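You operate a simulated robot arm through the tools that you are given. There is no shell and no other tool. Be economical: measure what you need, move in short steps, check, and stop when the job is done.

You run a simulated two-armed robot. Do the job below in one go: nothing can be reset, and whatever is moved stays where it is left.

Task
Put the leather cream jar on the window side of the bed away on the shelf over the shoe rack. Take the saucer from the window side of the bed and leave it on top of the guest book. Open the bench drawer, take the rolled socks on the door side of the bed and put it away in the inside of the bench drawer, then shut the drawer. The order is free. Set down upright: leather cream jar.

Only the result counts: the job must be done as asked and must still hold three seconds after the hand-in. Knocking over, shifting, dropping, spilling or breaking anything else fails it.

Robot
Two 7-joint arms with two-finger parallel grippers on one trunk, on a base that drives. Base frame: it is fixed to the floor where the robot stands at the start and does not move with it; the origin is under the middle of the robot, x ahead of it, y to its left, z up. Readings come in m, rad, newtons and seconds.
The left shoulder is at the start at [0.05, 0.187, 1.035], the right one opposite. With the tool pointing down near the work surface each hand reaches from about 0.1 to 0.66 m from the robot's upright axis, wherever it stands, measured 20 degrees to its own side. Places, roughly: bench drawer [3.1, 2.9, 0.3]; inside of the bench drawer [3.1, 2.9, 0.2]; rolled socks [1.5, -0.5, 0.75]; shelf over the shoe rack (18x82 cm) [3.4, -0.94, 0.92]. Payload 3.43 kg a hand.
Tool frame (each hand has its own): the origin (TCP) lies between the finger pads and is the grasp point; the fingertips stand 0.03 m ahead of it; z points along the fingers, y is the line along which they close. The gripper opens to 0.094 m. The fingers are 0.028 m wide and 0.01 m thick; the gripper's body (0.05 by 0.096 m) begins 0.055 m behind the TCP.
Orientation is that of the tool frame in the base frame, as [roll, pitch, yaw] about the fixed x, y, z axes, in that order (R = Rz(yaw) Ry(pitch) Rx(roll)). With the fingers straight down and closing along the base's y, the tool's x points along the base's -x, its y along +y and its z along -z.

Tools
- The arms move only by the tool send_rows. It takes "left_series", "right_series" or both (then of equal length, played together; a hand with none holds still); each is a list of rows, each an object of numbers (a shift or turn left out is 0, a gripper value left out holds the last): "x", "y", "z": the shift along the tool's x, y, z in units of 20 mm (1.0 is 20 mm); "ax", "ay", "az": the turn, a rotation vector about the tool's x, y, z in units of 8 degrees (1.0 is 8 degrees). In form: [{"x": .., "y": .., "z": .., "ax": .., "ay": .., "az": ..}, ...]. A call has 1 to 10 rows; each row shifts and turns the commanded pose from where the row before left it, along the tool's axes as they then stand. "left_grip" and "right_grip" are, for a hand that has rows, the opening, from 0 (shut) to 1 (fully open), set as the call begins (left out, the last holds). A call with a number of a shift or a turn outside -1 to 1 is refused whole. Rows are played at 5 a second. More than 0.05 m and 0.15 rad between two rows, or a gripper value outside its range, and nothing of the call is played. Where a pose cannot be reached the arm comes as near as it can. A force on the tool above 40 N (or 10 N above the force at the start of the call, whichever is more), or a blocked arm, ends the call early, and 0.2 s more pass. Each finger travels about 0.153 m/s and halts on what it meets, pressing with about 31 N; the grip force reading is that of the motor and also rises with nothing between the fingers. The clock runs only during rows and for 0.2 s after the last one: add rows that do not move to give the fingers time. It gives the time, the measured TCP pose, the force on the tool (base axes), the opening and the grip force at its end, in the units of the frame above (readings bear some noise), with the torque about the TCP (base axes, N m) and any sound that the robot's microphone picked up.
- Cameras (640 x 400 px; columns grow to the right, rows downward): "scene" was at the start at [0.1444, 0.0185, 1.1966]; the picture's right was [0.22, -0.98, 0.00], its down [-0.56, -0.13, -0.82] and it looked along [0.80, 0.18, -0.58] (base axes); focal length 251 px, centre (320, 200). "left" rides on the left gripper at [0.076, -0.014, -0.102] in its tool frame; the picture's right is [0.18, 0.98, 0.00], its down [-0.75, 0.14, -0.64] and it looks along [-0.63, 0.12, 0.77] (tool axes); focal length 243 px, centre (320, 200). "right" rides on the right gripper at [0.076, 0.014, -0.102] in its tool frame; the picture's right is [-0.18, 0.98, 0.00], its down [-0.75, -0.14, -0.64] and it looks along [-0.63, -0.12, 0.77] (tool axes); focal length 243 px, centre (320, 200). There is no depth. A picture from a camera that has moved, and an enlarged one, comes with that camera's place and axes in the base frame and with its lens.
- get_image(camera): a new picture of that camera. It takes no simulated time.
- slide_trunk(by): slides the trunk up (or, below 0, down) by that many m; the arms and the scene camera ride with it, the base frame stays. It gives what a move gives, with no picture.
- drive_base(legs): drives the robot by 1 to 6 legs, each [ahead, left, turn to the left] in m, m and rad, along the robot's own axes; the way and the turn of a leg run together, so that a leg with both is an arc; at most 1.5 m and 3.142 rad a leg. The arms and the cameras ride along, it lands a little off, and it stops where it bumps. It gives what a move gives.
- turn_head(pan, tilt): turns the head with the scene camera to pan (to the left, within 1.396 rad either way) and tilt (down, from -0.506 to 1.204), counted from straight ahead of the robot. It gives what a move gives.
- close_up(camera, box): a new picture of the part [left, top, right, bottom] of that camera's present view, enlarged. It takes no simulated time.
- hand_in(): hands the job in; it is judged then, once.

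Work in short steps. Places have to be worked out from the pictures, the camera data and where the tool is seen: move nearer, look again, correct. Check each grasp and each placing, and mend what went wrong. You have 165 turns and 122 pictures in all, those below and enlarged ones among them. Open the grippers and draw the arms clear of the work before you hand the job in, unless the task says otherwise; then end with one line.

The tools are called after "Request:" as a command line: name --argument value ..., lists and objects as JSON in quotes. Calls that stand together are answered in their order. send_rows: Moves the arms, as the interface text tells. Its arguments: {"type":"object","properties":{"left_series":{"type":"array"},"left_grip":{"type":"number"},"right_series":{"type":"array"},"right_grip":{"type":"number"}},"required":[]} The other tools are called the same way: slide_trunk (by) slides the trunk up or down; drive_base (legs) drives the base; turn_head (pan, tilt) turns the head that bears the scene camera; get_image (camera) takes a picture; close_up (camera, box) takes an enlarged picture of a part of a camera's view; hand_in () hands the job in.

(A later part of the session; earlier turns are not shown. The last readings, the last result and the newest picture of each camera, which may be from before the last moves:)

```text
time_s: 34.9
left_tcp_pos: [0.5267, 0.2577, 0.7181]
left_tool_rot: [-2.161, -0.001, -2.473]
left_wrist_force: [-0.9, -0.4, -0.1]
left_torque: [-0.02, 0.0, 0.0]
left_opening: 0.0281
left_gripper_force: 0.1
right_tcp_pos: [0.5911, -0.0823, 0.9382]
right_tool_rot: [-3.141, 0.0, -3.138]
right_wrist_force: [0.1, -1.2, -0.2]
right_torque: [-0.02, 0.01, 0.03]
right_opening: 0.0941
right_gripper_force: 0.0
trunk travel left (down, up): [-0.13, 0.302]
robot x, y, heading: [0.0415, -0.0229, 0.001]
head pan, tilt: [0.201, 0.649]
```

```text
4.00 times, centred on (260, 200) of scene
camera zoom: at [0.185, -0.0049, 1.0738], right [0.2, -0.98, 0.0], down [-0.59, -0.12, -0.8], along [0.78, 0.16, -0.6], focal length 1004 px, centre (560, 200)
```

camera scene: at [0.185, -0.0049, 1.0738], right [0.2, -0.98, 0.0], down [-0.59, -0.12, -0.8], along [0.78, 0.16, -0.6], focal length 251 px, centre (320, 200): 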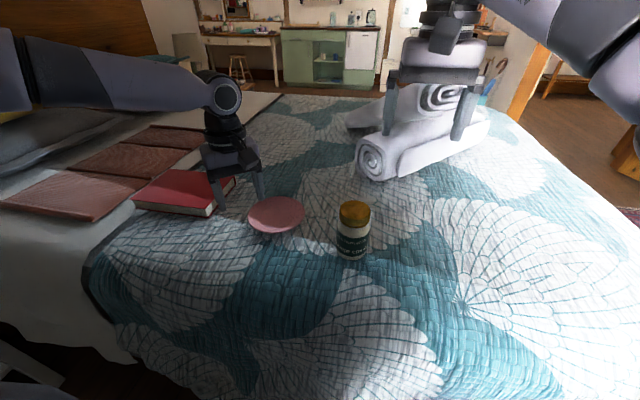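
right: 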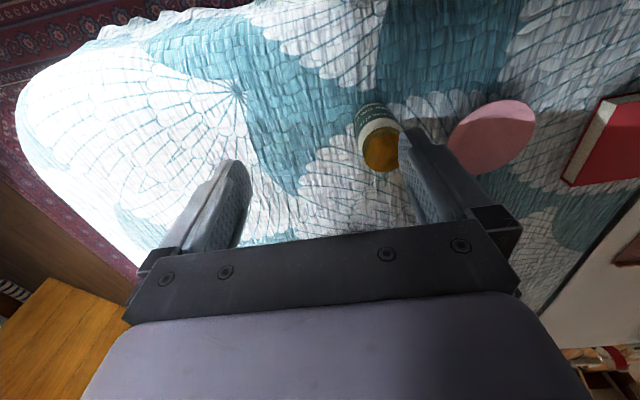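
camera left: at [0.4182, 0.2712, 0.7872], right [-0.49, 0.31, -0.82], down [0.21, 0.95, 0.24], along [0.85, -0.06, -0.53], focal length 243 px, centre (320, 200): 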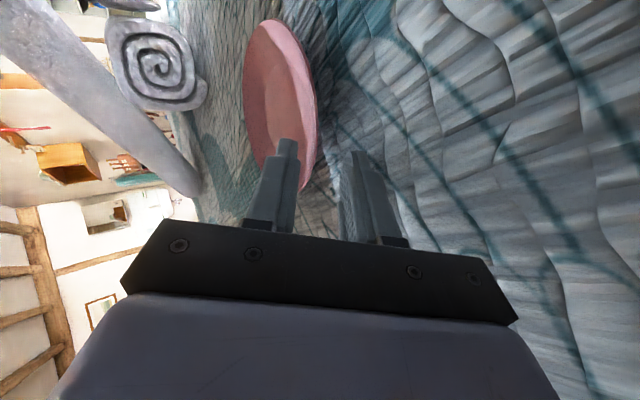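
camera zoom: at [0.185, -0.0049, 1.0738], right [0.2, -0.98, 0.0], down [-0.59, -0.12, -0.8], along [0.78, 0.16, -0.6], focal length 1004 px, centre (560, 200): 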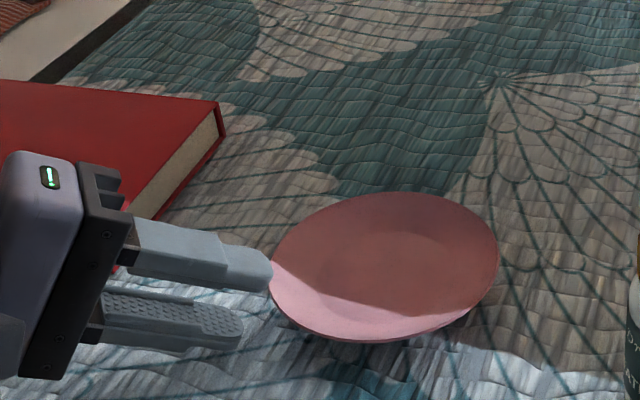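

Rim is within the gap, no contact yet. I advance horizontally inward.

Request:
send_rows --left_series '[{"y": -0.2, "z": 0.3}, {"y": -0.2, "z": 0.3}, {"y": -0.2, "z": 0.3}, {"y": -0.1, "z": 0.15}]'

Request:
get_image --camera "left"

Request:
close_up --camera "scene" --box '[180, 150, 340, 250]'

```text
time_s: 35.9
left_tcp_pos: [0.5413, 0.2379, 0.7194]
left_tool_rot: [-2.163, -0.002, -2.473]
left_wrist_force: [-0.3, -0.2, 0.1]
left_torque: [-0.01, -0.04, 0.0]
left_opening: 0.0284
left_gripper_force: 0.1
right_tcp_pos: [0.5927, -0.0815, 0.9386]
right_tool_rot: [-3.141, 0.002, -3.138]
right_wrist_force: [0.6, -0.7, -0.1]
right_torque: [0.0, 0.02, 0.0]
right_opening: 0.0938
right_gripper_force: 0.1
trunk travel left (down, up): [-0.13, 0.302]
robot x, y, heading: [0.0432, -0.0231, 0.009]
head pan, tilt: [0.201, 0.649]
```

```text
87 pictures are left
camera left: at [0.4334, 0.2509, 0.7869], right [-0.49, 0.31, -0.82], down [0.21, 0.95, 0.24], along [0.85, -0.06, -0.53], focal length 243 px, centre (320, 200)
```

left: 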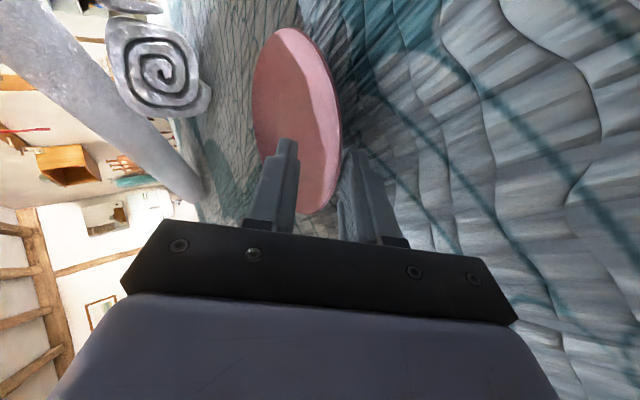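

```text
4.00 times, centred on (260, 200) of scene
camera zoom: at [0.185, -0.0049, 1.0738], right [0.2, -0.98, 0.0], down [-0.59, -0.12, -0.8], along [0.78, 0.16, -0.6], focal length 1004 px, centre (560, 200)
```

zoom: 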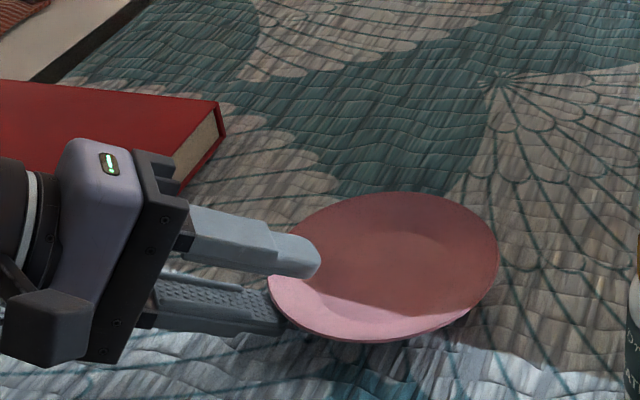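

Upper finger is over the dish, lower one is slipping beneath the rim. Advance another 10 mm.

Request:
send_rows --left_series '[{"y": -0.14, "z": 0.2}, {"y": -0.14, "z": 0.2}]'

Request:
close_up --camera "scene" --box '[180, 150, 340, 250]'

```text
time_s: 36.5
left_tcp_pos: [0.5483, 0.2313, 0.7181]
left_tool_rot: [-2.162, 0.0, -2.471]
left_wrist_force: [-0.5, 0.4, -0.6]
left_torque: [-0.01, 0.01, -0.02]
left_opening: 0.0287
left_gripper_force: 0.1
right_tcp_pos: [0.5915, -0.0822, 0.9396]
right_tool_rot: [-3.14, 0.001, -3.138]
right_wrist_force: [-0.3, -0.3, -0.7]
right_torque: [0.0, -0.03, 0.02]
right_opening: 0.094
right_gripper_force: 0.1
trunk travel left (down, up): [-0.13, 0.302]
robot x, y, heading: [0.0435, -0.0254, 0.003]
head pan, tilt: [0.201, 0.649]
```

```text
4.00 times, centred on (260, 200) of scene
camera zoom: at [0.185, -0.0048, 1.0737], right [0.2, -0.98, 0.0], down [-0.59, -0.12, -0.8], along [0.78, 0.16, -0.6], focal length 1004 px, centre (560, 200)
```

zoom: 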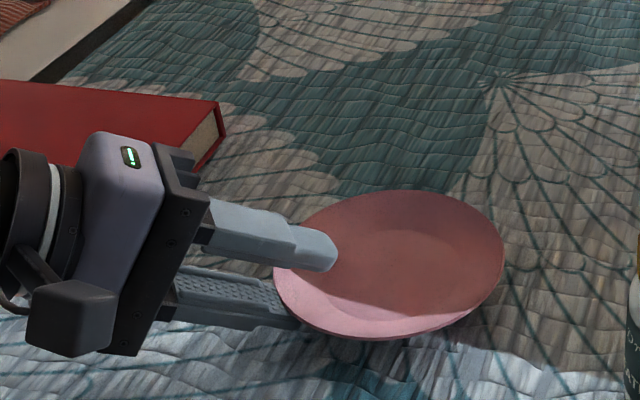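

The saucer just started to nudge, so it is well in. Close.

Request:
send_rows --left_series '[{"z": 0.0}, {"z": 0.0}, {"z": 0.0}]' --left_grip 0.0

Request:
send_rows --left_series '[{"y": -0.2, "z": -0.13}, {"y": -0.3, "z": -0.2}, {"y": -0.4, "z": -0.27}, {"y": -0.6, "z": -0.4}, {"y": -0.8, "z": -0.54}]'

Request:
get_image --camera "scene"

```text
time_s: 37.3
left_tcp_pos: [0.5477, 0.23, 0.7171]
left_tool_rot: [-2.163, -0.001, -2.474]
left_wrist_force: [-0.1, 0.2, -1.0]
left_torque: [0.03, 0.07, 0.0]
left_opening: 0.0031
left_gripper_force: 30.6
right_tcp_pos: [0.591, -0.0826, 0.9389]
right_tool_rot: [-3.139, 0.0, -3.138]
right_wrist_force: [0.3, 0.1, 0.5]
right_torque: [0.03, 0.0, -0.01]
right_opening: 0.0941
right_gripper_force: 0.2
trunk travel left (down, up): [-0.13, 0.302]
robot x, y, heading: [0.0414, -0.018, 0.004]
head pan, tilt: [0.201, 0.649]
```

```text
time_s: 38.5
left_tcp_pos: [0.5491, 0.2317, 0.7734]
left_tool_rot: [-2.163, -0.004, -2.47]
left_wrist_force: [0.5, 0.3, -1.0]
left_torque: [0.07, 0.05, 0.0]
left_opening: 0.0033
left_gripper_force: 31.5
right_tcp_pos: [0.5915, -0.0826, 0.9387]
right_tool_rot: [-3.14, -0.001, -3.138]
right_wrist_force: [-0.6, 0.2, 0.0]
right_torque: [-0.01, -0.01, -0.01]
right_opening: 0.094
right_gripper_force: 0.0
trunk travel left (down, up): [-0.13, 0.302]
robot x, y, heading: [0.0403, -0.0253, 0.003]
head pan, tilt: [0.201, 0.649]
```

```text
84 pictures are left
camera scene: at [0.1851, -0.0048, 1.0737], right [0.2, -0.98, 0.0], down [-0.59, -0.12, -0.8], along [0.78, 0.16, -0.6], focal length 251 px, centre (320, 200)
```

scene: 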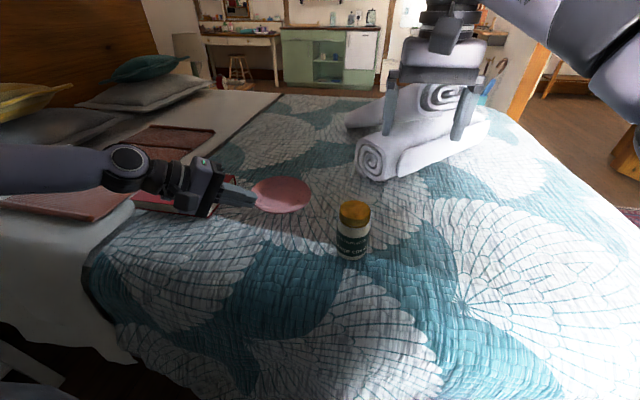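

Saucer is lifted, held by 3 mm thickness. I check its tilt and raise a little more.

Request:
send_rows --left_series '[{"y": -0.8, "z": -0.54}, {"y": -0.8, "z": -0.54}]'

Request:
close_up --camera "scene" --box '[180, 120, 340, 220]'

Request:
get_image --camera "left"

```text
time_s: 39.1
left_tcp_pos: [0.5469, 0.2298, 0.8119]
left_tool_rot: [-2.161, -0.002, -2.473]
left_wrist_force: [0.0, -0.4, -2.1]
left_torque: [0.08, 0.05, 0.0]
left_opening: 0.0033
left_gripper_force: 30.9
right_tcp_pos: [0.5919, -0.0819, 0.9388]
right_tool_rot: [-3.14, 0.0, -3.138]
right_wrist_force: [0.3, 0.0, -0.7]
right_torque: [0.01, 0.01, 0.01]
right_opening: 0.0938
right_gripper_force: 0.1
trunk travel left (down, up): [-0.13, 0.302]
robot x, y, heading: [0.0396, -0.0191, 0.001]
head pan, tilt: [0.201, 0.649]
```

```text
4.00 times, centred on (260, 170) of scene
camera zoom: at [0.185, -0.0048, 1.0737], right [0.2, -0.98, 0.0], down [-0.59, -0.12, -0.8], along [0.78, 0.16, -0.6], focal length 1004 px, centre (560, 320)
```

zoom: 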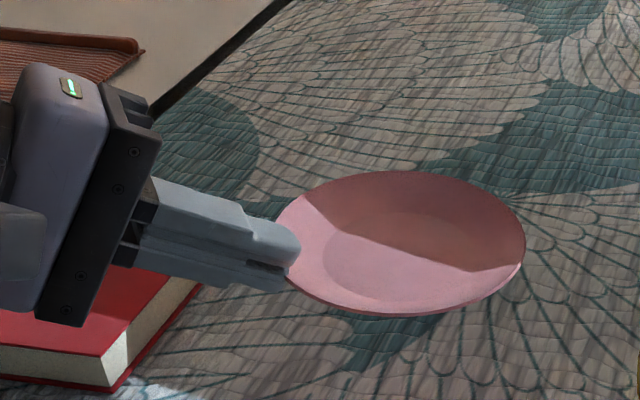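

```text
82 pictures are left
camera left: at [0.4391, 0.2433, 0.8813], right [-0.49, 0.32, -0.82], down [0.21, 0.95, 0.24], along [0.85, -0.06, -0.53], focal length 243 px, centre (320, 200)
```

left: 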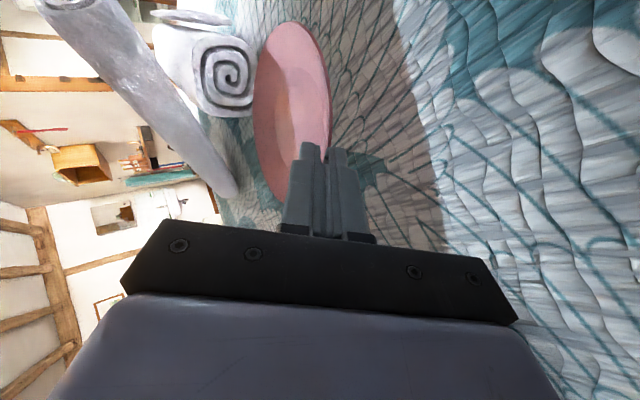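

Saucer is held roughly level, its centre ≈ TCP + (0.042, −0.069). I drive left 0.2 m to bring it near the book.

Request:
drive_base --legs '[[0.0, 0.2, 0.0]]'

Request:
get_image --camera "scene"

```text
time_s: 40.7
left_tcp_pos: [0.5463, 0.4297, 0.8113]
left_tool_rot: [-2.163, -0.002, -2.471]
left_wrist_force: [0.1, 0.9, -0.9]
left_torque: [0.07, 0.05, -0.02]
left_opening: 0.0032
left_gripper_force: 31.6
right_tcp_pos: [0.5906, 0.1169, 0.9378]
right_tool_rot: [-3.139, 0.0, -3.138]
right_wrist_force: [0.5, 0.6, -0.2]
right_torque: [-0.02, 0.0, -0.01]
right_opening: 0.0936
right_gripper_force: 0.0
trunk travel left (down, up): [-0.13, 0.302]
robot x, y, heading: [0.0424, 0.1794, 0.002]
head pan, tilt: [0.201, 0.649]
```

```text
81 pictures are left
camera scene: at [0.1842, 0.1946, 1.0737], right [0.2, -0.98, 0.0], down [-0.59, -0.12, -0.8], along [0.78, 0.16, -0.6], focal length 251 px, centre (320, 200)
```

scene: 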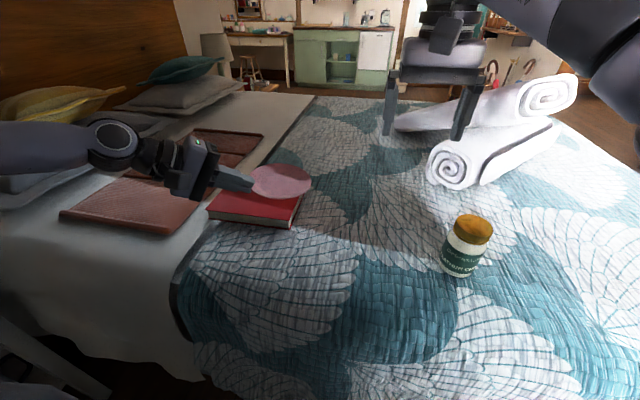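

Book is where I estimated. I shift the saucer over the book centre.

Request:
send_rows --left_series '[{"x": -0.85, "y": 0.16, "z": -0.23}, {"x": -0.85, "y": 0.16, "z": -0.23}, {"x": -0.85, "y": 0.16, "z": -0.23}, {"x": -0.85, "y": 0.16, "z": -0.23}]'

Request:
close_up --camera "scene" --box '[140, 120, 360, 257]'

Request:
get_image --camera "left"

```text
time_s: 41.7
left_tcp_pos: [0.5863, 0.4895, 0.8117]
left_tool_rot: [-2.164, -0.002, -2.471]
left_wrist_force: [-0.3, 0.6, -0.6]
left_torque: [0.07, 0.05, -0.03]
left_opening: 0.0033
left_gripper_force: 31.1
right_tcp_pos: [0.5905, 0.1168, 0.9401]
right_tool_rot: [-3.139, -0.001, -3.139]
right_wrist_force: [-0.1, -0.4, -0.1]
right_torque: [0.01, 0.04, 0.03]
right_opening: 0.0942
right_gripper_force: 0.0
trunk travel left (down, up): [-0.13, 0.302]
robot x, y, heading: [0.0389, 0.1748, 0.011]
head pan, tilt: [0.201, 0.649]
```

```text
2.91 times, centred on (250, 188) of scene
camera zoom: at [0.1842, 0.1945, 1.0737], right [0.2, -0.98, 0.0], down [-0.59, -0.12, -0.8], along [0.78, 0.16, -0.6], focal length 730 px, centre (524, 234)
```

zoom: 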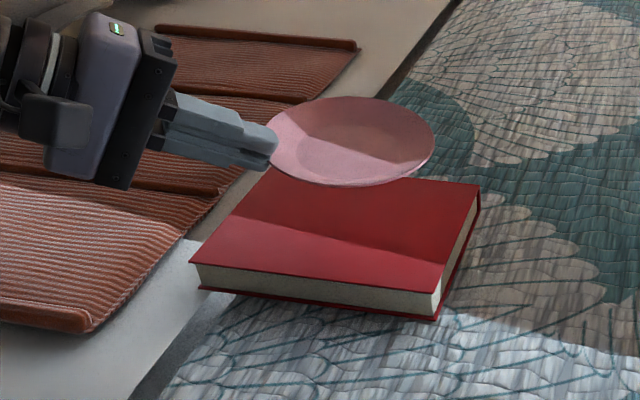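

```text
79 pictures are left
camera left: at [0.4778, 0.5038, 0.8817], right [-0.49, 0.31, -0.82], down [0.21, 0.95, 0.24], along [0.85, -0.06, -0.53], focal length 243 px, centre (320, 200)
```

left: 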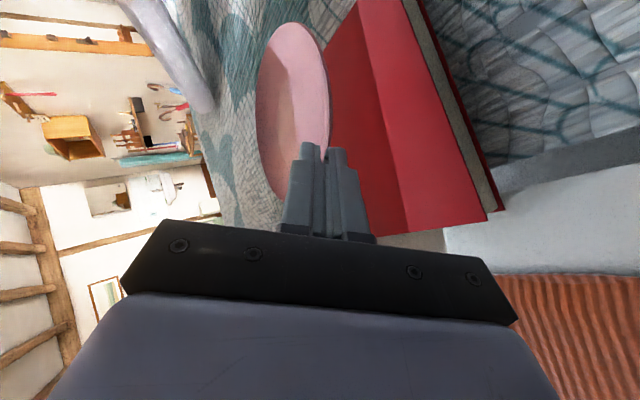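

Saucer centre ≈ (0.63, 0.42) over the book centre. Lower to just above contact.

Request:
send_rows --left_series '[{"y": 0.6, "z": 0.4}, {"y": 0.6, "z": 0.4}, {"y": 0.5, "z": 0.34}, {"y": 0.25, "z": 0.17}]'

Request:
close_up --camera "scene" --box '[140, 120, 360, 257]'

```text
time_s: 42.7
left_tcp_pos: [0.586, 0.4898, 0.7635]
left_tool_rot: [-2.162, -0.002, -2.471]
left_wrist_force: [-0.3, -0.8, -1.4]
left_torque: [0.07, 0.07, 0.01]
left_opening: 0.0031
left_gripper_force: 30.6
right_tcp_pos: [0.5897, 0.117, 0.939]
right_tool_rot: [-3.14, 0.0, -3.137]
right_wrist_force: [-0.1, -0.2, 0.2]
right_torque: [0.0, -0.02, -0.01]
right_opening: 0.0939
right_gripper_force: 0.1
trunk travel left (down, up): [-0.13, 0.302]
robot x, y, heading: [0.0425, 0.177, 0.009]
head pan, tilt: [0.201, 0.649]
```

```text
2.91 times, centred on (250, 188) of scene
camera zoom: at [0.1842, 0.1945, 1.0737], right [0.2, -0.98, 0.0], down [-0.59, -0.12, -0.8], along [0.78, 0.16, -0.6], focal length 730 px, centre (524, 234)
```

zoom: 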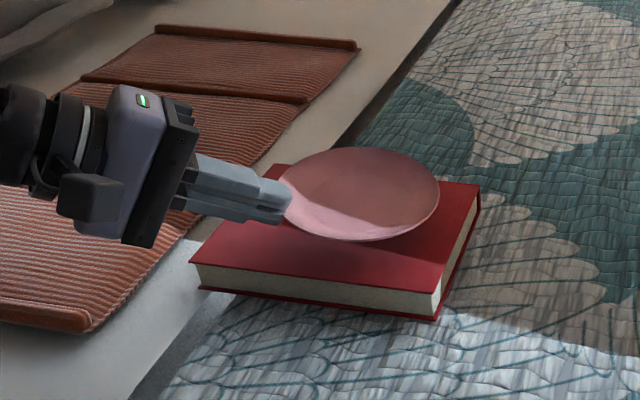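

Almost there; lower in 4 mm steps.

Request:
send_rows --left_series '[{"y": 0.17, "z": 0.11}, {"y": 0.12, "z": 0.08}]'

Request:
close_up --camera "scene" --box '[180, 140, 320, 227]'

```text
time_s: 43.3
left_tcp_pos: [0.5846, 0.4908, 0.7559]
left_tool_rot: [-2.162, -0.001, -2.473]
left_wrist_force: [0.3, 0.4, -0.7]
left_torque: [0.04, 0.06, -0.01]
left_opening: 0.0035
left_gripper_force: 31.1
right_tcp_pos: [0.5911, 0.1183, 0.9385]
right_tool_rot: [-3.14, 0.0, -3.137]
right_wrist_force: [-0.1, -0.4, -0.2]
right_torque: [0.01, -0.03, -0.03]
right_opening: 0.0939
right_gripper_force: 0.1
trunk travel left (down, up): [-0.13, 0.302]
robot x, y, heading: [0.0385, 0.1779, 0.007]
head pan, tilt: [0.201, 0.649]
```

```text
4.57 times, centred on (250, 184) of scene
camera zoom: at [0.1842, 0.1945, 1.0737], right [0.2, -0.98, 0.0], down [-0.59, -0.12, -0.8], along [0.78, 0.16, -0.6], focal length 1147 px, centre (640, 275)
```

zoom: 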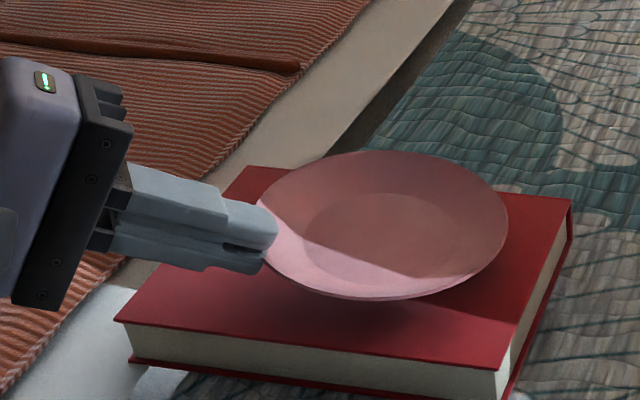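

No contact force yet; continue down gently.

Request:
send_rows --left_series '[{"y": 0.12, "z": 0.08}, {"y": 0.12, "z": 0.08}]'

Request:
send_rows --left_series '[{"y": 0.1, "z": 0.07}]'

Request:
close_up --camera "scene" --box '[180, 140, 320, 227]'

```text
time_s: 43.9
left_tcp_pos: [0.5866, 0.4891, 0.7507]
left_tool_rot: [-2.163, -0.002, -2.471]
left_wrist_force: [-0.3, -0.7, -0.3]
left_torque: [0.02, 0.02, -0.04]
left_opening: 0.0035
left_gripper_force: 31.0
right_tcp_pos: [0.5907, 0.1181, 0.9386]
right_tool_rot: [-3.14, 0.001, -3.138]
right_wrist_force: [-0.2, -0.2, -0.5]
right_torque: [0.02, 0.0, -0.02]
right_opening: 0.0941
right_gripper_force: 0.0
trunk travel left (down, up): [-0.13, 0.302]
robot x, y, heading: [0.042, 0.1766, 0.006]
head pan, tilt: [0.201, 0.649]
```

```text
time_s: 44.3
left_tcp_pos: [0.5863, 0.4906, 0.749]
left_tool_rot: [-2.162, 0.0, -2.471]
left_wrist_force: [0.4, 0.0, 0.6]
left_torque: [-0.05, 0.04, 0.02]
left_opening: 0.0031
left_gripper_force: 30.8
right_tcp_pos: [0.5902, 0.1178, 0.939]
right_tool_rot: [-3.14, 0.0, -3.14]
right_wrist_force: [-0.3, 0.3, 0.1]
right_torque: [0.0, 0.02, 0.04]
right_opening: 0.094
right_gripper_force: 0.0
trunk travel left (down, up): [-0.13, 0.302]
robot x, y, heading: [0.0413, 0.1757, 0.01]
head pan, tilt: [0.201, 0.649]
```

```text
4.57 times, centred on (250, 184) of scene
camera zoom: at [0.1842, 0.1945, 1.0738], right [0.2, -0.98, 0.0], down [-0.59, -0.12, -0.8], along [0.78, 0.16, -0.6], focal length 1147 px, centre (640, 275)
```

zoom: 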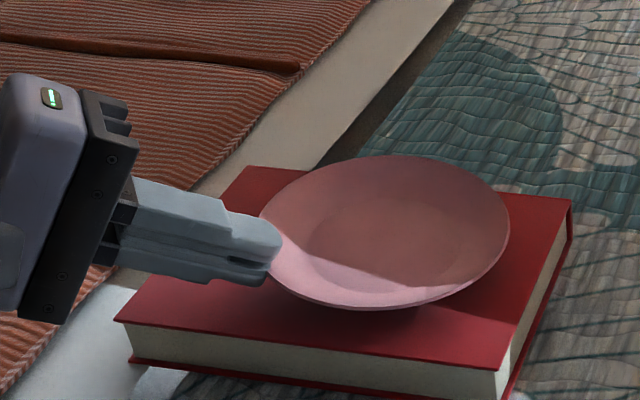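

Contact is starting (torque flips). A little more until it seats.

Request:
send_rows --left_series '[{"y": 0.09, "z": 0.06}]'

Request:
send_rows --left_series '[{"y": 0.09, "z": 0.06}]'

Request:
close_up --camera "scene" --box '[180, 140, 320, 227]'

```text
time_s: 44.7
left_tcp_pos: [0.5854, 0.4892, 0.7462]
left_tool_rot: [-2.162, -0.002, -2.47]
left_wrist_force: [0.1, 0.1, -0.7]
left_torque: [-0.05, -0.03, 0.05]
left_opening: 0.003
left_gripper_force: 30.9
right_tcp_pos: [0.5901, 0.1172, 0.9397]
right_tool_rot: [-3.14, 0.001, -3.139]
right_wrist_force: [-0.1, -0.6, 0.5]
right_torque: [0.02, 0.05, -0.02]
right_opening: 0.094
right_gripper_force: 0.0
trunk travel left (down, up): [-0.13, 0.302]
robot x, y, heading: [0.0411, 0.1771, 0.009]
head pan, tilt: [0.201, 0.649]
```

```text
time_s: 45.1
left_tcp_pos: [0.5848, 0.4896, 0.7456]
left_tool_rot: [-2.162, -0.001, -2.47]
left_wrist_force: [-1.4, 0.7, 1.4]
left_torque: [-0.13, 0.04, 0.03]
left_opening: 0.0034
left_gripper_force: 31.0
right_tcp_pos: [0.5897, 0.1172, 0.9375]
right_tool_rot: [-3.139, 0.001, -3.138]
right_wrist_force: [0.7, 0.3, -0.2]
right_torque: [0.02, 0.01, -0.03]
right_opening: 0.0941
right_gripper_force: 0.0
trunk travel left (down, up): [-0.13, 0.302]
robot x, y, heading: [0.0397, 0.1771, 0.003]
head pan, tilt: [0.201, 0.649]
```

```text
4.57 times, centred on (250, 184) of scene
camera zoom: at [0.184, 0.1945, 1.0738], right [0.2, -0.98, 0.0], down [-0.59, -0.12, -0.8], along [0.78, 0.16, -0.6], focal length 1147 px, centre (640, 275)
```

zoom: 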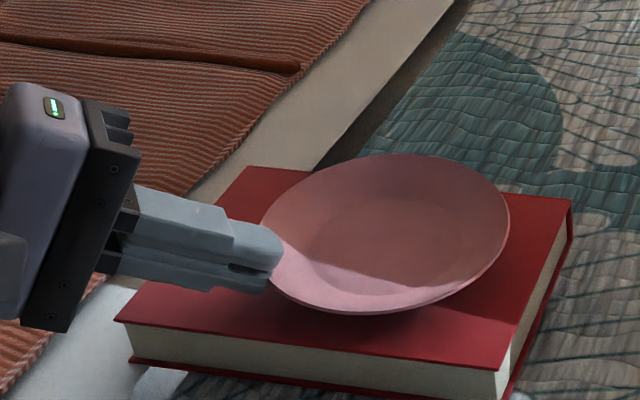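

It is seated. I open slightly and, after a pause, back out along the finger axis.

Request:
send_rows --left_series '[{"z": 0}, {"z": 0}]' --left_grip 0.14

Request:
close_up --camera "scene" --box '[180, 140, 320, 227]'

```text
time_s: 45.7
left_tcp_pos: [0.5852, 0.4882, 0.743]
left_tool_rot: [-2.163, 0.0, -2.472]
left_wrist_force: [-0.2, -0.2, 0.0]
left_torque: [0.01, 0.0, -0.02]
left_opening: 0.0133
left_gripper_force: 0.1
right_tcp_pos: [0.5907, 0.1182, 0.9385]
right_tool_rot: [-3.141, -0.001, -3.137]
right_wrist_force: [-0.4, 0.4, -0.2]
right_torque: [0.01, -0.02, 0.01]
right_opening: 0.0941
right_gripper_force: 0.0
trunk travel left (down, up): [-0.13, 0.302]
robot x, y, heading: [0.0397, 0.1795, 0.009]
head pan, tilt: [0.201, 0.649]
```

```text
4.57 times, centred on (250, 184) of scene
camera zoom: at [0.1841, 0.1945, 1.0738], right [0.2, -0.98, 0.0], down [-0.59, -0.12, -0.8], along [0.78, 0.16, -0.6], focal length 1147 px, centre (640, 275)
```

zoom: 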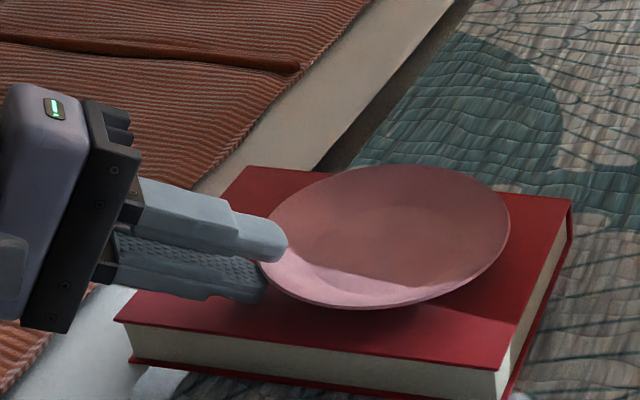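

Free and flat on the book. Back out along the tool axis, then up.

Request:
send_rows --left_series '[{"z": -0.4}, {"z": -0.5}, {"z": -0.7}, {"z": -1}, {"z": -1}, {"z": -1}, {"y": -0.83, "z": -0.56}, {"y": -0.83, "z": -0.56}, {"y": -0.83, "z": -0.56}, {"y": -0.83, "z": -0.56}]'

Request:
close_up --camera "scene" --box '[140, 120, 360, 257]'

```text
time_s: 47.9
left_tcp_pos: [0.5384, 0.55, 0.8761]
left_tool_rot: [-2.163, -0.002, -2.471]
left_wrist_force: [1.0, 0.0, -0.6]
left_torque: [0.01, 0.02, 0.02]
left_opening: 0.0131
left_gripper_force: 0.1
right_tcp_pos: [0.5908, 0.1176, 0.9393]
right_tool_rot: [-3.141, 0.0, -3.139]
right_wrist_force: [-0.2, 0.1, -0.1]
right_torque: [0.01, 0.04, 0.01]
right_opening: 0.0939
right_gripper_force: 0.0
trunk travel left (down, up): [-0.13, 0.302]
robot x, y, heading: [0.0357, 0.1754, 0.005]
head pan, tilt: [0.201, 0.649]
```

```text
2.91 times, centred on (250, 188) of scene
camera zoom: at [0.1841, 0.1945, 1.0737], right [0.2, -0.98, 0.0], down [-0.59, -0.12, -0.8], along [0.78, 0.16, -0.6], focal length 730 px, centre (524, 234)
```

zoom: 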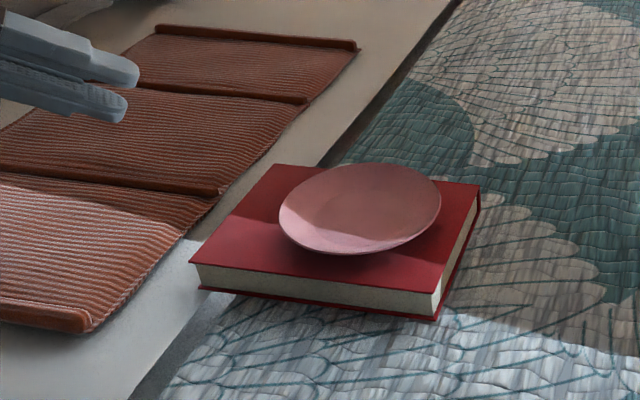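

Saucer is done. I stow the left hand (untilt, pull back) and shift the base right so the right hand can take the jar at ≈(0.535, 0.0).

Request:
send_rows --left_series '[{"y": -0.83, "z": -0.56}, {"y": -0.83, "z": -0.56}, {"ax": -1}, {"ax": -1}, {"ax": -1}, {"ax": -1}, {"ax": -1}, {"ax": -1}, {"ax": -1, "x": 0.5}, {"x": 1}]'

Request:
drive_base --legs '[[0.0, -0.12, 0.0]]'

Request:
get_image --camera "right"

Request:
get_image --camera "scene"

```text
time_s: 50.1
left_tcp_pos: [0.512, 0.5312, 0.9163]
left_tool_rot: [-3.141, -0.004, -2.47]
left_wrist_force: [-1.0, 0.8, -0.3]
left_torque: [-0.01, -0.01, -0.01]
left_opening: 0.0133
left_gripper_force: 0.1
right_tcp_pos: [0.5919, 0.1178, 0.9394]
right_tool_rot: [3.141, -0.001, -3.139]
right_wrist_force: [0.3, 0.2, 0.3]
right_torque: [-0.02, 0.01, -0.01]
right_opening: 0.094
right_gripper_force: 0.1
trunk travel left (down, up): [-0.13, 0.302]
robot x, y, heading: [0.0363, 0.1762, 0.01]
head pan, tilt: [0.201, 0.649]
```

```text
time_s: 51.3
left_tcp_pos: [0.5128, 0.4117, 0.9165]
left_tool_rot: [-3.139, 0.0, -2.472]
left_wrist_force: [-0.1, -0.7, 0.2]
left_torque: [-0.01, 0.0, 0.0]
left_opening: 0.0131
left_gripper_force: 0.1
right_tcp_pos: [0.5908, -0.0022, 0.9388]
right_tool_rot: [-3.14, -0.001, -3.137]
right_wrist_force: [-0.1, 0.0, 0.3]
right_torque: [-0.02, 0.03, 0.01]
right_opening: 0.0938
right_gripper_force: 0.0
trunk travel left (down, up): [-0.13, 0.302]
robot x, y, heading: [0.0424, 0.0578, 0.004]
head pan, tilt: [0.201, 0.649]
```

```text
72 pictures are left
camera right: at [0.5143, 0.0113, 1.0407], right [0.18, 0.98, 0.0], down [0.75, -0.14, 0.64], along [0.63, -0.12, -0.77], focal length 243 px, centre (320, 200)
```

right: 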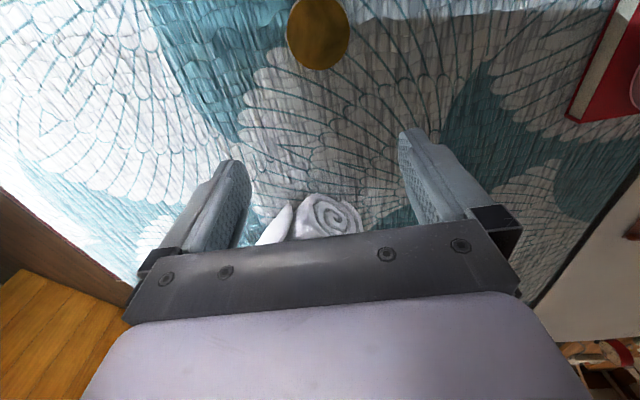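

```text
71 pictures are left
camera scene: at [0.1847, 0.074, 1.0738], right [0.2, -0.98, 0.0], down [-0.59, -0.12, -0.8], along [0.78, 0.16, -0.6], focal length 251 px, centre (320, 200)
```

scene: 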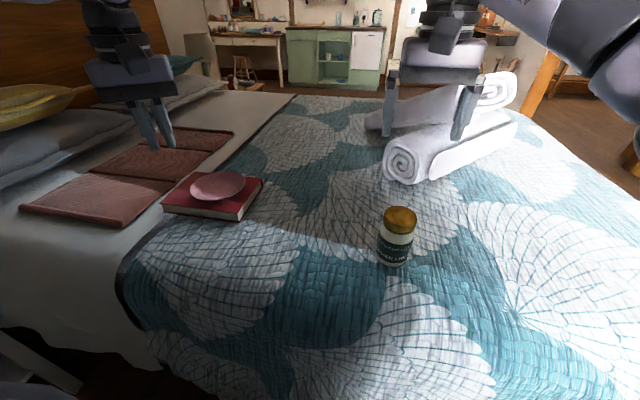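

Jar axis at ≈(0.539, 0.004), cap top ≈ 0.784, cap ⌀ 55 mm. Move over it and part of the way down.

Request:
send_rows --right_series '[{"x": 0.9, "y": 0.1}, {"x": 0.9, "y": 0.1}, {"x": 0.8, "y": 0.1}, {"z": 1}, {"z": 1}, {"z": 1}, {"z": 1}]' --right_grip 1.0

Request:
get_image --camera "right"

Request:
close_up --camera "scene" --box '[320, 160, 480, 260]'

```text
time_s: 52.9
left_tcp_pos: [0.5138, 0.4108, 0.9164]
left_tool_rot: [-3.139, -0.002, -2.472]
left_wrist_force: [-0.2, -0.6, 0.1]
left_torque: [0.0, -0.02, -0.02]
left_opening: 0.0135
left_gripper_force: 0.0
right_tcp_pos: [0.5386, 0.0038, 0.8569]
right_tool_rot: [-3.141, 0.0, -3.139]
right_wrist_force: [-0.5, 0.5, -0.2]
right_torque: [-0.01, 0.01, -0.01]
right_opening: 0.0938
right_gripper_force: 0.1
trunk travel left (down, up): [-0.13, 0.302]
robot x, y, heading: [0.0401, 0.0536, 0.004]
head pan, tilt: [0.201, 0.649]
```

```text
70 pictures are left
camera right: at [0.4616, 0.0178, 0.9592], right [0.18, 0.98, 0.0], down [0.75, -0.14, 0.64], along [0.63, -0.12, -0.77], focal length 243 px, centre (320, 200)
```

right: 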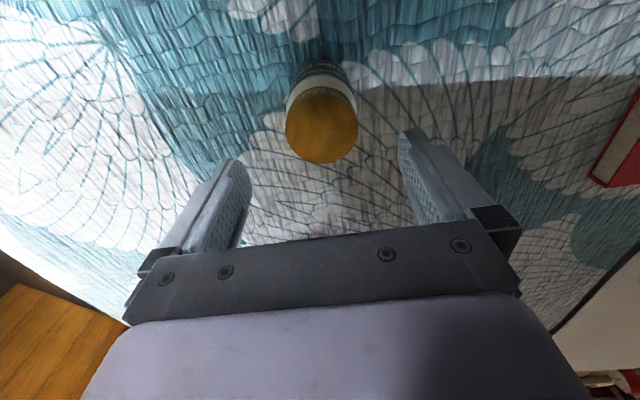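

```text
4.00 times, centred on (400, 210) of scene
camera zoom: at [0.1848, 0.0741, 1.0738], right [0.2, -0.98, 0.0], down [-0.59, -0.12, -0.8], along [0.78, 0.16, -0.6], focal length 1004 px, centre (0, 160)
```

zoom: 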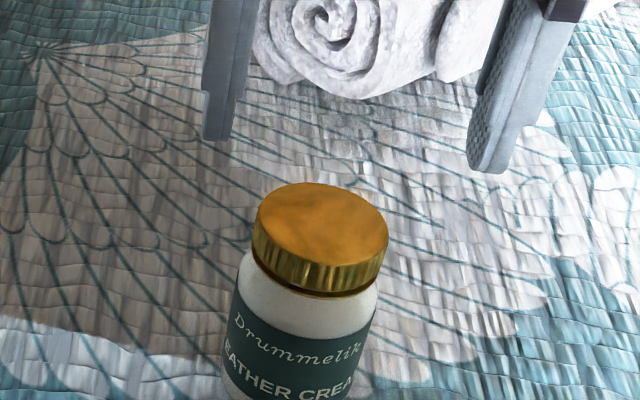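

Aligned within a few mm. Descend to grasp height (TCP ≈ 0.748) and close.

Request:
send_rows --right_series '[{"x": 0.2, "z": 1}, {"z": 1}, {"z": 1}, {"z": 1}, {"z": 1}, {"z": 0.4}]'

Request:
send_rows --right_series '[{"z": 0}, {"z": 0}, {"z": 0}]' --right_grip 0.0

Request:
close_up --camera "scene" --box '[300, 140, 500, 265]'

```text
time_s: 54.3
left_tcp_pos: [0.5125, 0.412, 0.9172]
left_tool_rot: [-3.138, -0.002, -2.471]
left_wrist_force: [0.1, 0.1, -0.2]
left_torque: [0.01, -0.02, 0.01]
left_opening: 0.0134
left_gripper_force: 0.0
right_tcp_pos: [0.5354, 0.0018, 0.7487]
right_tool_rot: [-3.139, 0.001, -3.135]
right_wrist_force: [0.0, 0.2, -0.4]
right_torque: [0.0, -0.04, -0.03]
right_opening: 0.0939
right_gripper_force: 0.0
trunk travel left (down, up): [-0.13, 0.302]
robot x, y, heading: [0.0392, 0.0551, 0.01]
head pan, tilt: [0.201, 0.649]
```

```text
time_s: 55.1
left_tcp_pos: [0.5126, 0.4111, 0.9156]
left_tool_rot: [-3.14, -0.004, -2.469]
left_wrist_force: [-0.1, -0.2, 0.0]
left_torque: [-0.02, 0.0, 0.0]
left_opening: 0.0131
left_gripper_force: 0.1
right_tcp_pos: [0.5355, 0.0028, 0.75]
right_tool_rot: [-3.141, -0.003, -3.137]
right_wrist_force: [0.0, 1.8, 0.8]
right_torque: [0.04, 0.04, 0.0]
right_opening: 0.0642
right_gripper_force: 31.1
trunk travel left (down, up): [-0.13, 0.302]
robot x, y, heading: [0.0413, 0.0582, 0.003]
head pan, tilt: [0.201, 0.649]
```

```text
3.20 times, centred on (400, 202) of scene
camera zoom: at [0.1847, 0.0742, 1.0737], right [0.2, -0.98, 0.0], down [-0.59, -0.12, -0.8], along [0.78, 0.16, -0.6], focal length 803 px, centre (64, 192)
```

zoom: 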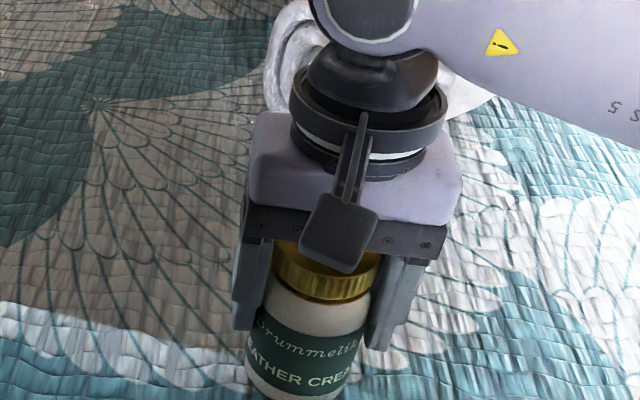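

Jar gripped (64 mm). Lift it and pull the hand in; then look around to the right for the route.

Request:
send_rows --right_series '[{"z": -1}, {"z": -1}, {"z": -1}, {"z": -1}, {"z": -1}, {"z": -1}, {"z": -1}, {"z": -1, "x": 1}, {"z": -1, "x": 1}, {"z": -1, "x": 1}]' --left_series '[{"x": 0.5}, {"x": 0.5}, {"x": 0.5}, {"x": 0.5}, {"x": 0.5}, {"x": 0.5}, {"x": 0.5}, {"x": 0.5}, {"x": 0.5}, {"x": 0.5}]'

Request:
turn_head --pan -0.9 --tilt 0.5

Request:
get_image --camera "scene"

```text
time_s: 57.3
left_tcp_pos: [0.434, 0.3492, 0.9159]
left_tool_rot: [-3.138, -0.002, -2.471]
left_wrist_force: [-1.3, -0.1, 0.5]
left_torque: [-0.01, -0.02, -0.02]
left_opening: 0.013
left_gripper_force: 0.1
right_tcp_pos: [0.4738, 0.0017, 0.9522]
right_tool_rot: [-3.14, 0.0, -3.138]
right_wrist_force: [-0.1, 0.1, -2.8]
right_torque: [0.03, -0.01, 0.0]
right_opening: 0.0637
right_gripper_force: 31.3
trunk travel left (down, up): [-0.13, 0.302]
robot x, y, heading: [0.0412, 0.0565, 0.004]
head pan, tilt: [0.201, 0.649]
```

```text
time_s: 58.6
left_tcp_pos: [0.436, 0.3501, 0.9158]
left_tool_rot: [-3.139, -0.001, -2.471]
left_wrist_force: [0.3, -0.1, 0.6]
left_torque: [0.0, 0.02, 0.02]
left_opening: 0.0132
left_gripper_force: 0.0
right_tcp_pos: [0.4739, 0.0029, 0.9509]
right_tool_rot: [3.141, 0.001, -3.138]
right_wrist_force: [-0.5, 0.6, -3.7]
right_torque: [-0.03, 0.0, 0.04]
right_opening: 0.0635
right_gripper_force: 30.7
trunk travel left (down, up): [-0.13, 0.302]
robot x, y, heading: [0.0392, 0.0562, 0.003]
head pan, tilt: [-0.901, 0.499]
```

```text
67 pictures are left
camera scene: at [0.1569, -0.0146, 1.0871], right [-0.78, -0.63, 0.0], down [-0.3, 0.37, -0.88], along [0.55, -0.68, -0.48], focal length 251 px, centre (320, 200)
```

scene: 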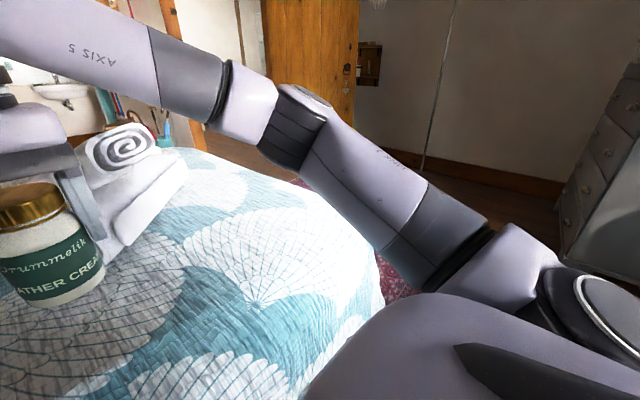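

Bed foot edge is about y≈−0.5; open floor beyond it. I back off and drive right past the foot of the bed.

Request:
drive_base --legs '[[-0.15, 0.0, 0.0], [0.0, -1.28, 0.0]]'

Request:
turn_head --pan 0.1 --tilt 0.4

Request:
get_image --camera "scene"

```text
time_s: 66.3
left_tcp_pos: [0.299, -0.9703, 0.9156]
left_tool_rot: [-3.139, -0.002, -2.46]
left_wrist_force: [-0.3, -0.9, 0.6]
left_torque: [0.02, -0.02, 0.01]
left_opening: 0.0134
left_gripper_force: 0.1
right_tcp_pos: [0.3419, -1.316, 0.952]
right_tool_rot: [-3.139, 0.0, -3.126]
right_wrist_force: [0.5, -1.0, -3.2]
right_torque: [0.0, 0.03, 0.03]
right_opening: 0.0635
right_gripper_force: 31.5
trunk travel left (down, up): [-0.13, 0.302]
robot x, y, heading: [-0.0932, -1.2658, 0.012]
head pan, tilt: [-0.901, 0.499]
```

```text
time_s: 67.5
left_tcp_pos: [0.2992, -0.9716, 0.9157]
left_tool_rot: [-3.139, -0.003, -2.461]
left_wrist_force: [0.4, 0.6, -0.6]
left_torque: [0.02, 0.01, 0.0]
left_opening: 0.0132
left_gripper_force: 0.0
right_tcp_pos: [0.3409, -1.3167, 0.9527]
right_tool_rot: [-3.139, 0.0, -3.127]
right_wrist_force: [-0.1, 0.2, -3.4]
right_torque: [0.01, 0.01, -0.01]
right_opening: 0.0635
right_gripper_force: 30.7
trunk travel left (down, up): [-0.13, 0.302]
robot x, y, heading: [-0.0945, -1.2672, 0.013]
head pan, tilt: [0.099, 0.4]
```

```text
66 pictures are left
camera scene: at [0.0589, -1.2569, 1.0962], right [0.11, -0.99, 0.0], down [-0.39, -0.04, -0.92], along [0.92, 0.11, -0.39], focal length 251 px, centre (320, 200)
```

scene: 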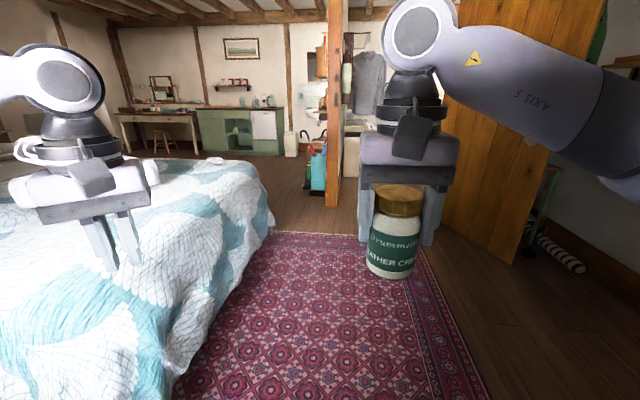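

I see a white item on the bed's far foot corner at ≈(1.46, −0.46): the socks. The shelf wall lies behind the post at (2.5, −1.1). I drive along the foot and turn left to face the socks, taking them with the free left hand.

Request:
drive_base --legs '[[1.4, 0.0, 0.0], [0.4, 0.0, 0.0], [0.0, 0.0, 1.555]]'

Request:
turn_head --pan 0.2 --tilt 0.6

Request:
get_image --camera "scene"

```text
time_s: 80.5
left_tcp_pos: [1.4308, -0.8736, 0.9152]
left_tool_rot: [-3.14, -0.004, -0.903]
left_wrist_force: [-0.2, 0.3, 0.0]
left_torque: [0.0, 0.0, 0.02]
left_opening: 0.0132
left_gripper_force: 0.2
right_tcp_pos: [1.7767, -0.8371, 0.9527]
right_tool_rot: [-3.14, -0.001, -1.57]
right_wrist_force: [-0.3, 0.2, -2.4]
right_torque: [-0.04, 0.03, 0.0]
right_opening: 0.0633
right_gripper_force: 31.5
trunk travel left (down, up): [-0.13, 0.302]
robot x, y, heading: [1.7213, -1.2718, 1.569]
head pan, tilt: [0.099, 0.4]
```

```text
time_s: 81.2
left_tcp_pos: [1.4308, -0.8735, 0.9151]
left_tool_rot: [-3.141, -0.002, -0.904]
left_wrist_force: [0.2, -0.3, 0.2]
left_torque: [0.02, 0.0, 0.03]
left_opening: 0.0134
left_gripper_force: 0.1
right_tcp_pos: [1.7767, -0.837, 0.952]
right_tool_rot: [-3.141, 0.001, -1.57]
right_wrist_force: [-0.6, 0.2, -3.2]
right_torque: [-0.01, -0.01, 0.03]
right_opening: 0.0637
right_gripper_force: 31.1
trunk travel left (down, up): [-0.13, 0.302]
robot x, y, heading: [1.717, -1.2716, 1.568]
head pan, tilt: [0.201, 0.6]
```

```text
65 pictures are left
camera scene: at [1.7037, -1.1244, 1.0781], right [0.98, 0.2, 0.0], down [0.11, -0.55, -0.83], along [-0.16, 0.81, -0.56], focal length 251 px, centre (320, 200)
```

scene: 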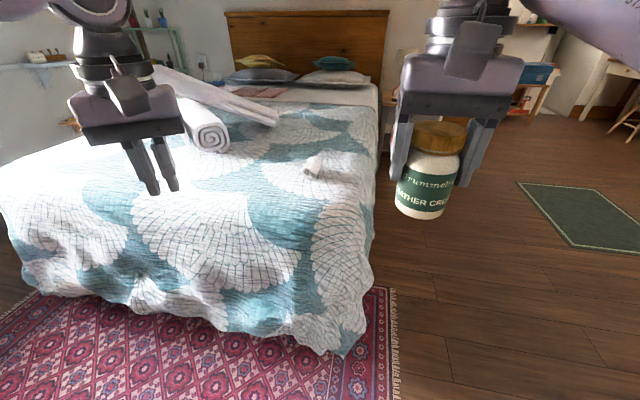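

Socks at ≈(1.54, −0.39); easiest from the door side (x>1.75). I check the post and passage to my right before driving.

Request:
turn_head --pan -0.95 --tilt 0.6

Request:
get_image --camera "scene"

```text
time_s: 82.6
left_tcp_pos: [1.4302, -0.8742, 0.9155]
left_tool_rot: [-3.139, -0.002, -0.904]
left_wrist_force: [0.2, 0.3, -0.1]
left_torque: [-0.02, 0.01, 0.0]
left_opening: 0.0131
left_gripper_force: 0.1
right_tcp_pos: [1.7775, -0.8359, 0.9509]
right_tool_rot: [-3.139, 0.0, -1.571]
right_wrist_force: [-0.3, 0.0, -3.3]
right_torque: [0.0, 0.02, 0.03]
right_opening: 0.0636
right_gripper_force: 30.8
trunk travel left (down, up): [-0.13, 0.302]
robot x, y, heading: [1.7254, -1.2679, 1.576]
head pan, tilt: [-0.949, 0.6]
```

```text
64 pictures are left
camera scene: at [1.7932, -1.1595, 1.078], right [0.58, -0.81, 0.0], down [-0.46, -0.33, -0.82], along [0.67, 0.48, -0.57], focal length 251 px, centre (320, 200)
```

scene: 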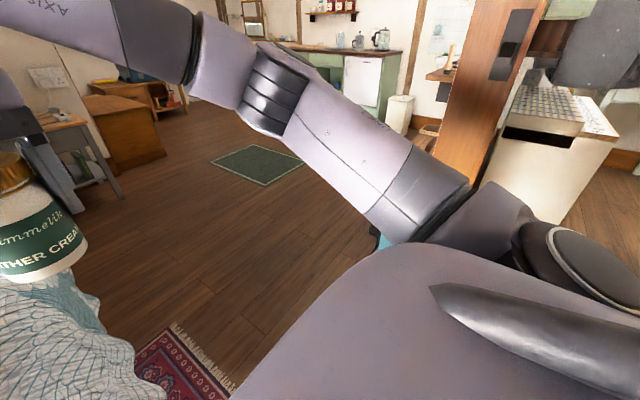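

The umbrella stand and post are tight on the right, so I raise the trunk to keep my arms above them, then move in small legs through the gap.

Request:
slide_trunk --by 0.25

Request:
drive_base --legs '[[0.3, -0.4, 0.0]]'

Request:
turn_head --pan -0.7 --tilt 0.8

Request:
get_image --camera "scene"

```text
time_s: 85.2
left_tcp_pos: [1.4301, -0.8738, 1.1653]
left_tool_rot: [-3.14, -0.002, -0.905]
left_wrist_force: [0.4, -0.4, 0.3]
left_torque: [0.01, -0.01, 0.03]
left_opening: 0.0134
left_gripper_force: 0.0
right_tcp_pos: [1.7783, -0.8363, 1.2023]
right_tool_rot: [-3.14, -0.001, -1.57]
right_wrist_force: [-1.0, 0.1, -3.4]
right_torque: [-0.01, -0.01, 0.02]
right_opening: 0.0638
right_gripper_force: 30.9
trunk travel left (down, up): [-0.38, 0.052]
robot x, y, heading: [1.7191, -1.268, 1.568]
head pan, tilt: [-0.949, 0.6]
```

```text
time_s: 88.1
left_tcp_pos: [1.8196, -0.585, 1.1661]
left_tool_rot: [-3.141, -0.003, -0.892]
left_wrist_force: [0.2, 0.6, -0.6]
left_torque: [0.01, 0.02, 0.05]
left_opening: 0.013
left_gripper_force: 0.1
right_tcp_pos: [2.1663, -0.5448, 1.2018]
right_tool_rot: [-3.141, 0.001, -1.558]
right_wrist_force: [0.6, -0.1, -2.1]
right_torque: [-0.04, -0.01, -0.01]
right_opening: 0.0633
right_gripper_force: 31.1
trunk travel left (down, up): [-0.38, 0.052]
robot x, y, heading: [2.1148, -0.9799, 1.581]
head pan, tilt: [-0.949, 0.6]
```

```text
time_s: 88.9
left_tcp_pos: [1.8187, -0.5865, 1.166]
left_tool_rot: [-3.141, -0.002, -0.894]
left_wrist_force: [-1.0, 0.6, 0.0]
left_torque: [-0.03, 0.02, -0.03]
left_opening: 0.0135
left_gripper_force: 0.1
right_tcp_pos: [2.1649, -0.545, 1.2013]
right_tool_rot: [3.141, 0.0, -1.558]
right_wrist_force: [-0.2, -0.7, -2.0]
right_torque: [0.02, -0.02, -0.03]
right_opening: 0.0633
right_gripper_force: 31.2
trunk travel left (down, up): [-0.38, 0.052]
robot x, y, heading: [2.1129, -0.9797, 1.584]
head pan, tilt: [-0.7, 0.799]
```

```text
63 pictures are left
camera scene: at [2.165, -0.8586, 1.3112], right [0.77, -0.64, 0.0], down [-0.46, -0.55, -0.7], along [0.44, 0.54, -0.72], focal length 251 px, centre (320, 200)
```

scene: 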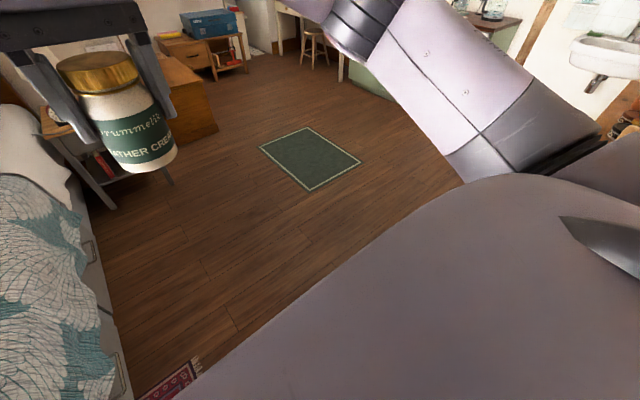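

Open floor ahead. Drive on, turn to face the bed from the door side, and look.

Request:
drive_base --legs '[[0.78, -0.14, 0.0], [0.0, 0.0, 1.56]]'

Request:
turn_head --pan 0.25 --tilt 0.75

Request:
get_image --camera "scene"

```text
time_s: 96.8
left_tcp_pos: [1.8437, -0.5079, 1.1651]
left_tool_rot: [-3.139, -0.002, 0.667]
left_wrist_force: [0.2, 0.9, 0.4]
left_torque: [-0.02, 0.0, -0.02]
left_opening: 0.0131
left_gripper_force: 0.0
right_tcp_pos: [1.8056, -0.1619, 1.2025]
right_tool_rot: [-3.139, -0.002, 0.002]
right_wrist_force: [-0.1, 0.2, -3.1]
right_torque: [0.02, 0.01, 0.0]
right_opening: 0.0633
right_gripper_force: 30.9
trunk travel left (down, up): [-0.38, 0.052]
robot x, y, heading: [2.2354, -0.2138, -3.143]
head pan, tilt: [-0.7, 0.799]
```

```text
time_s: 98.0
left_tcp_pos: [1.8438, -0.5084, 1.1665]
left_tool_rot: [-3.139, -0.001, 0.667]
left_wrist_force: [0.6, 0.4, -0.4]
left_torque: [0.0, 0.01, -0.04]
left_opening: 0.013
left_gripper_force: 0.0
right_tcp_pos: [1.8065, -0.1604, 1.202]
right_tool_rot: [-3.141, 0.0, 0.001]
right_wrist_force: [-0.2, 0.2, -3.3]
right_torque: [-0.01, 0.03, 0.01]
right_opening: 0.0636
right_gripper_force: 31.3
trunk travel left (down, up): [-0.38, 0.052]
robot x, y, heading: [2.2398, -0.2193, -3.14]
head pan, tilt: [0.25, 0.75]
```

```text
62 pictures are left
camera scene: at [2.0999, -0.2377, 1.3151], right [-0.25, 0.97, 0.0], down [0.66, 0.17, -0.73], along [-0.71, -0.18, -0.68], focal length 251 px, centre (320, 200)
```

scene: 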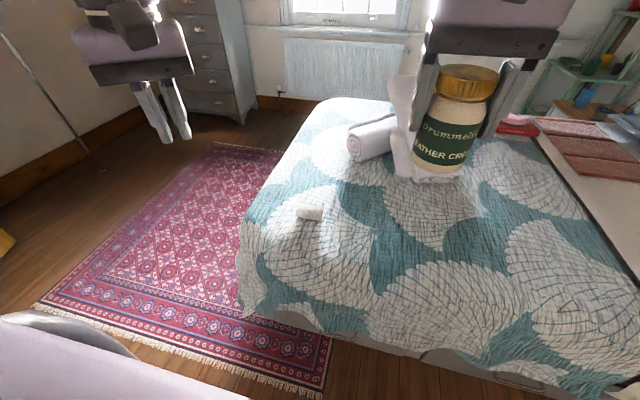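

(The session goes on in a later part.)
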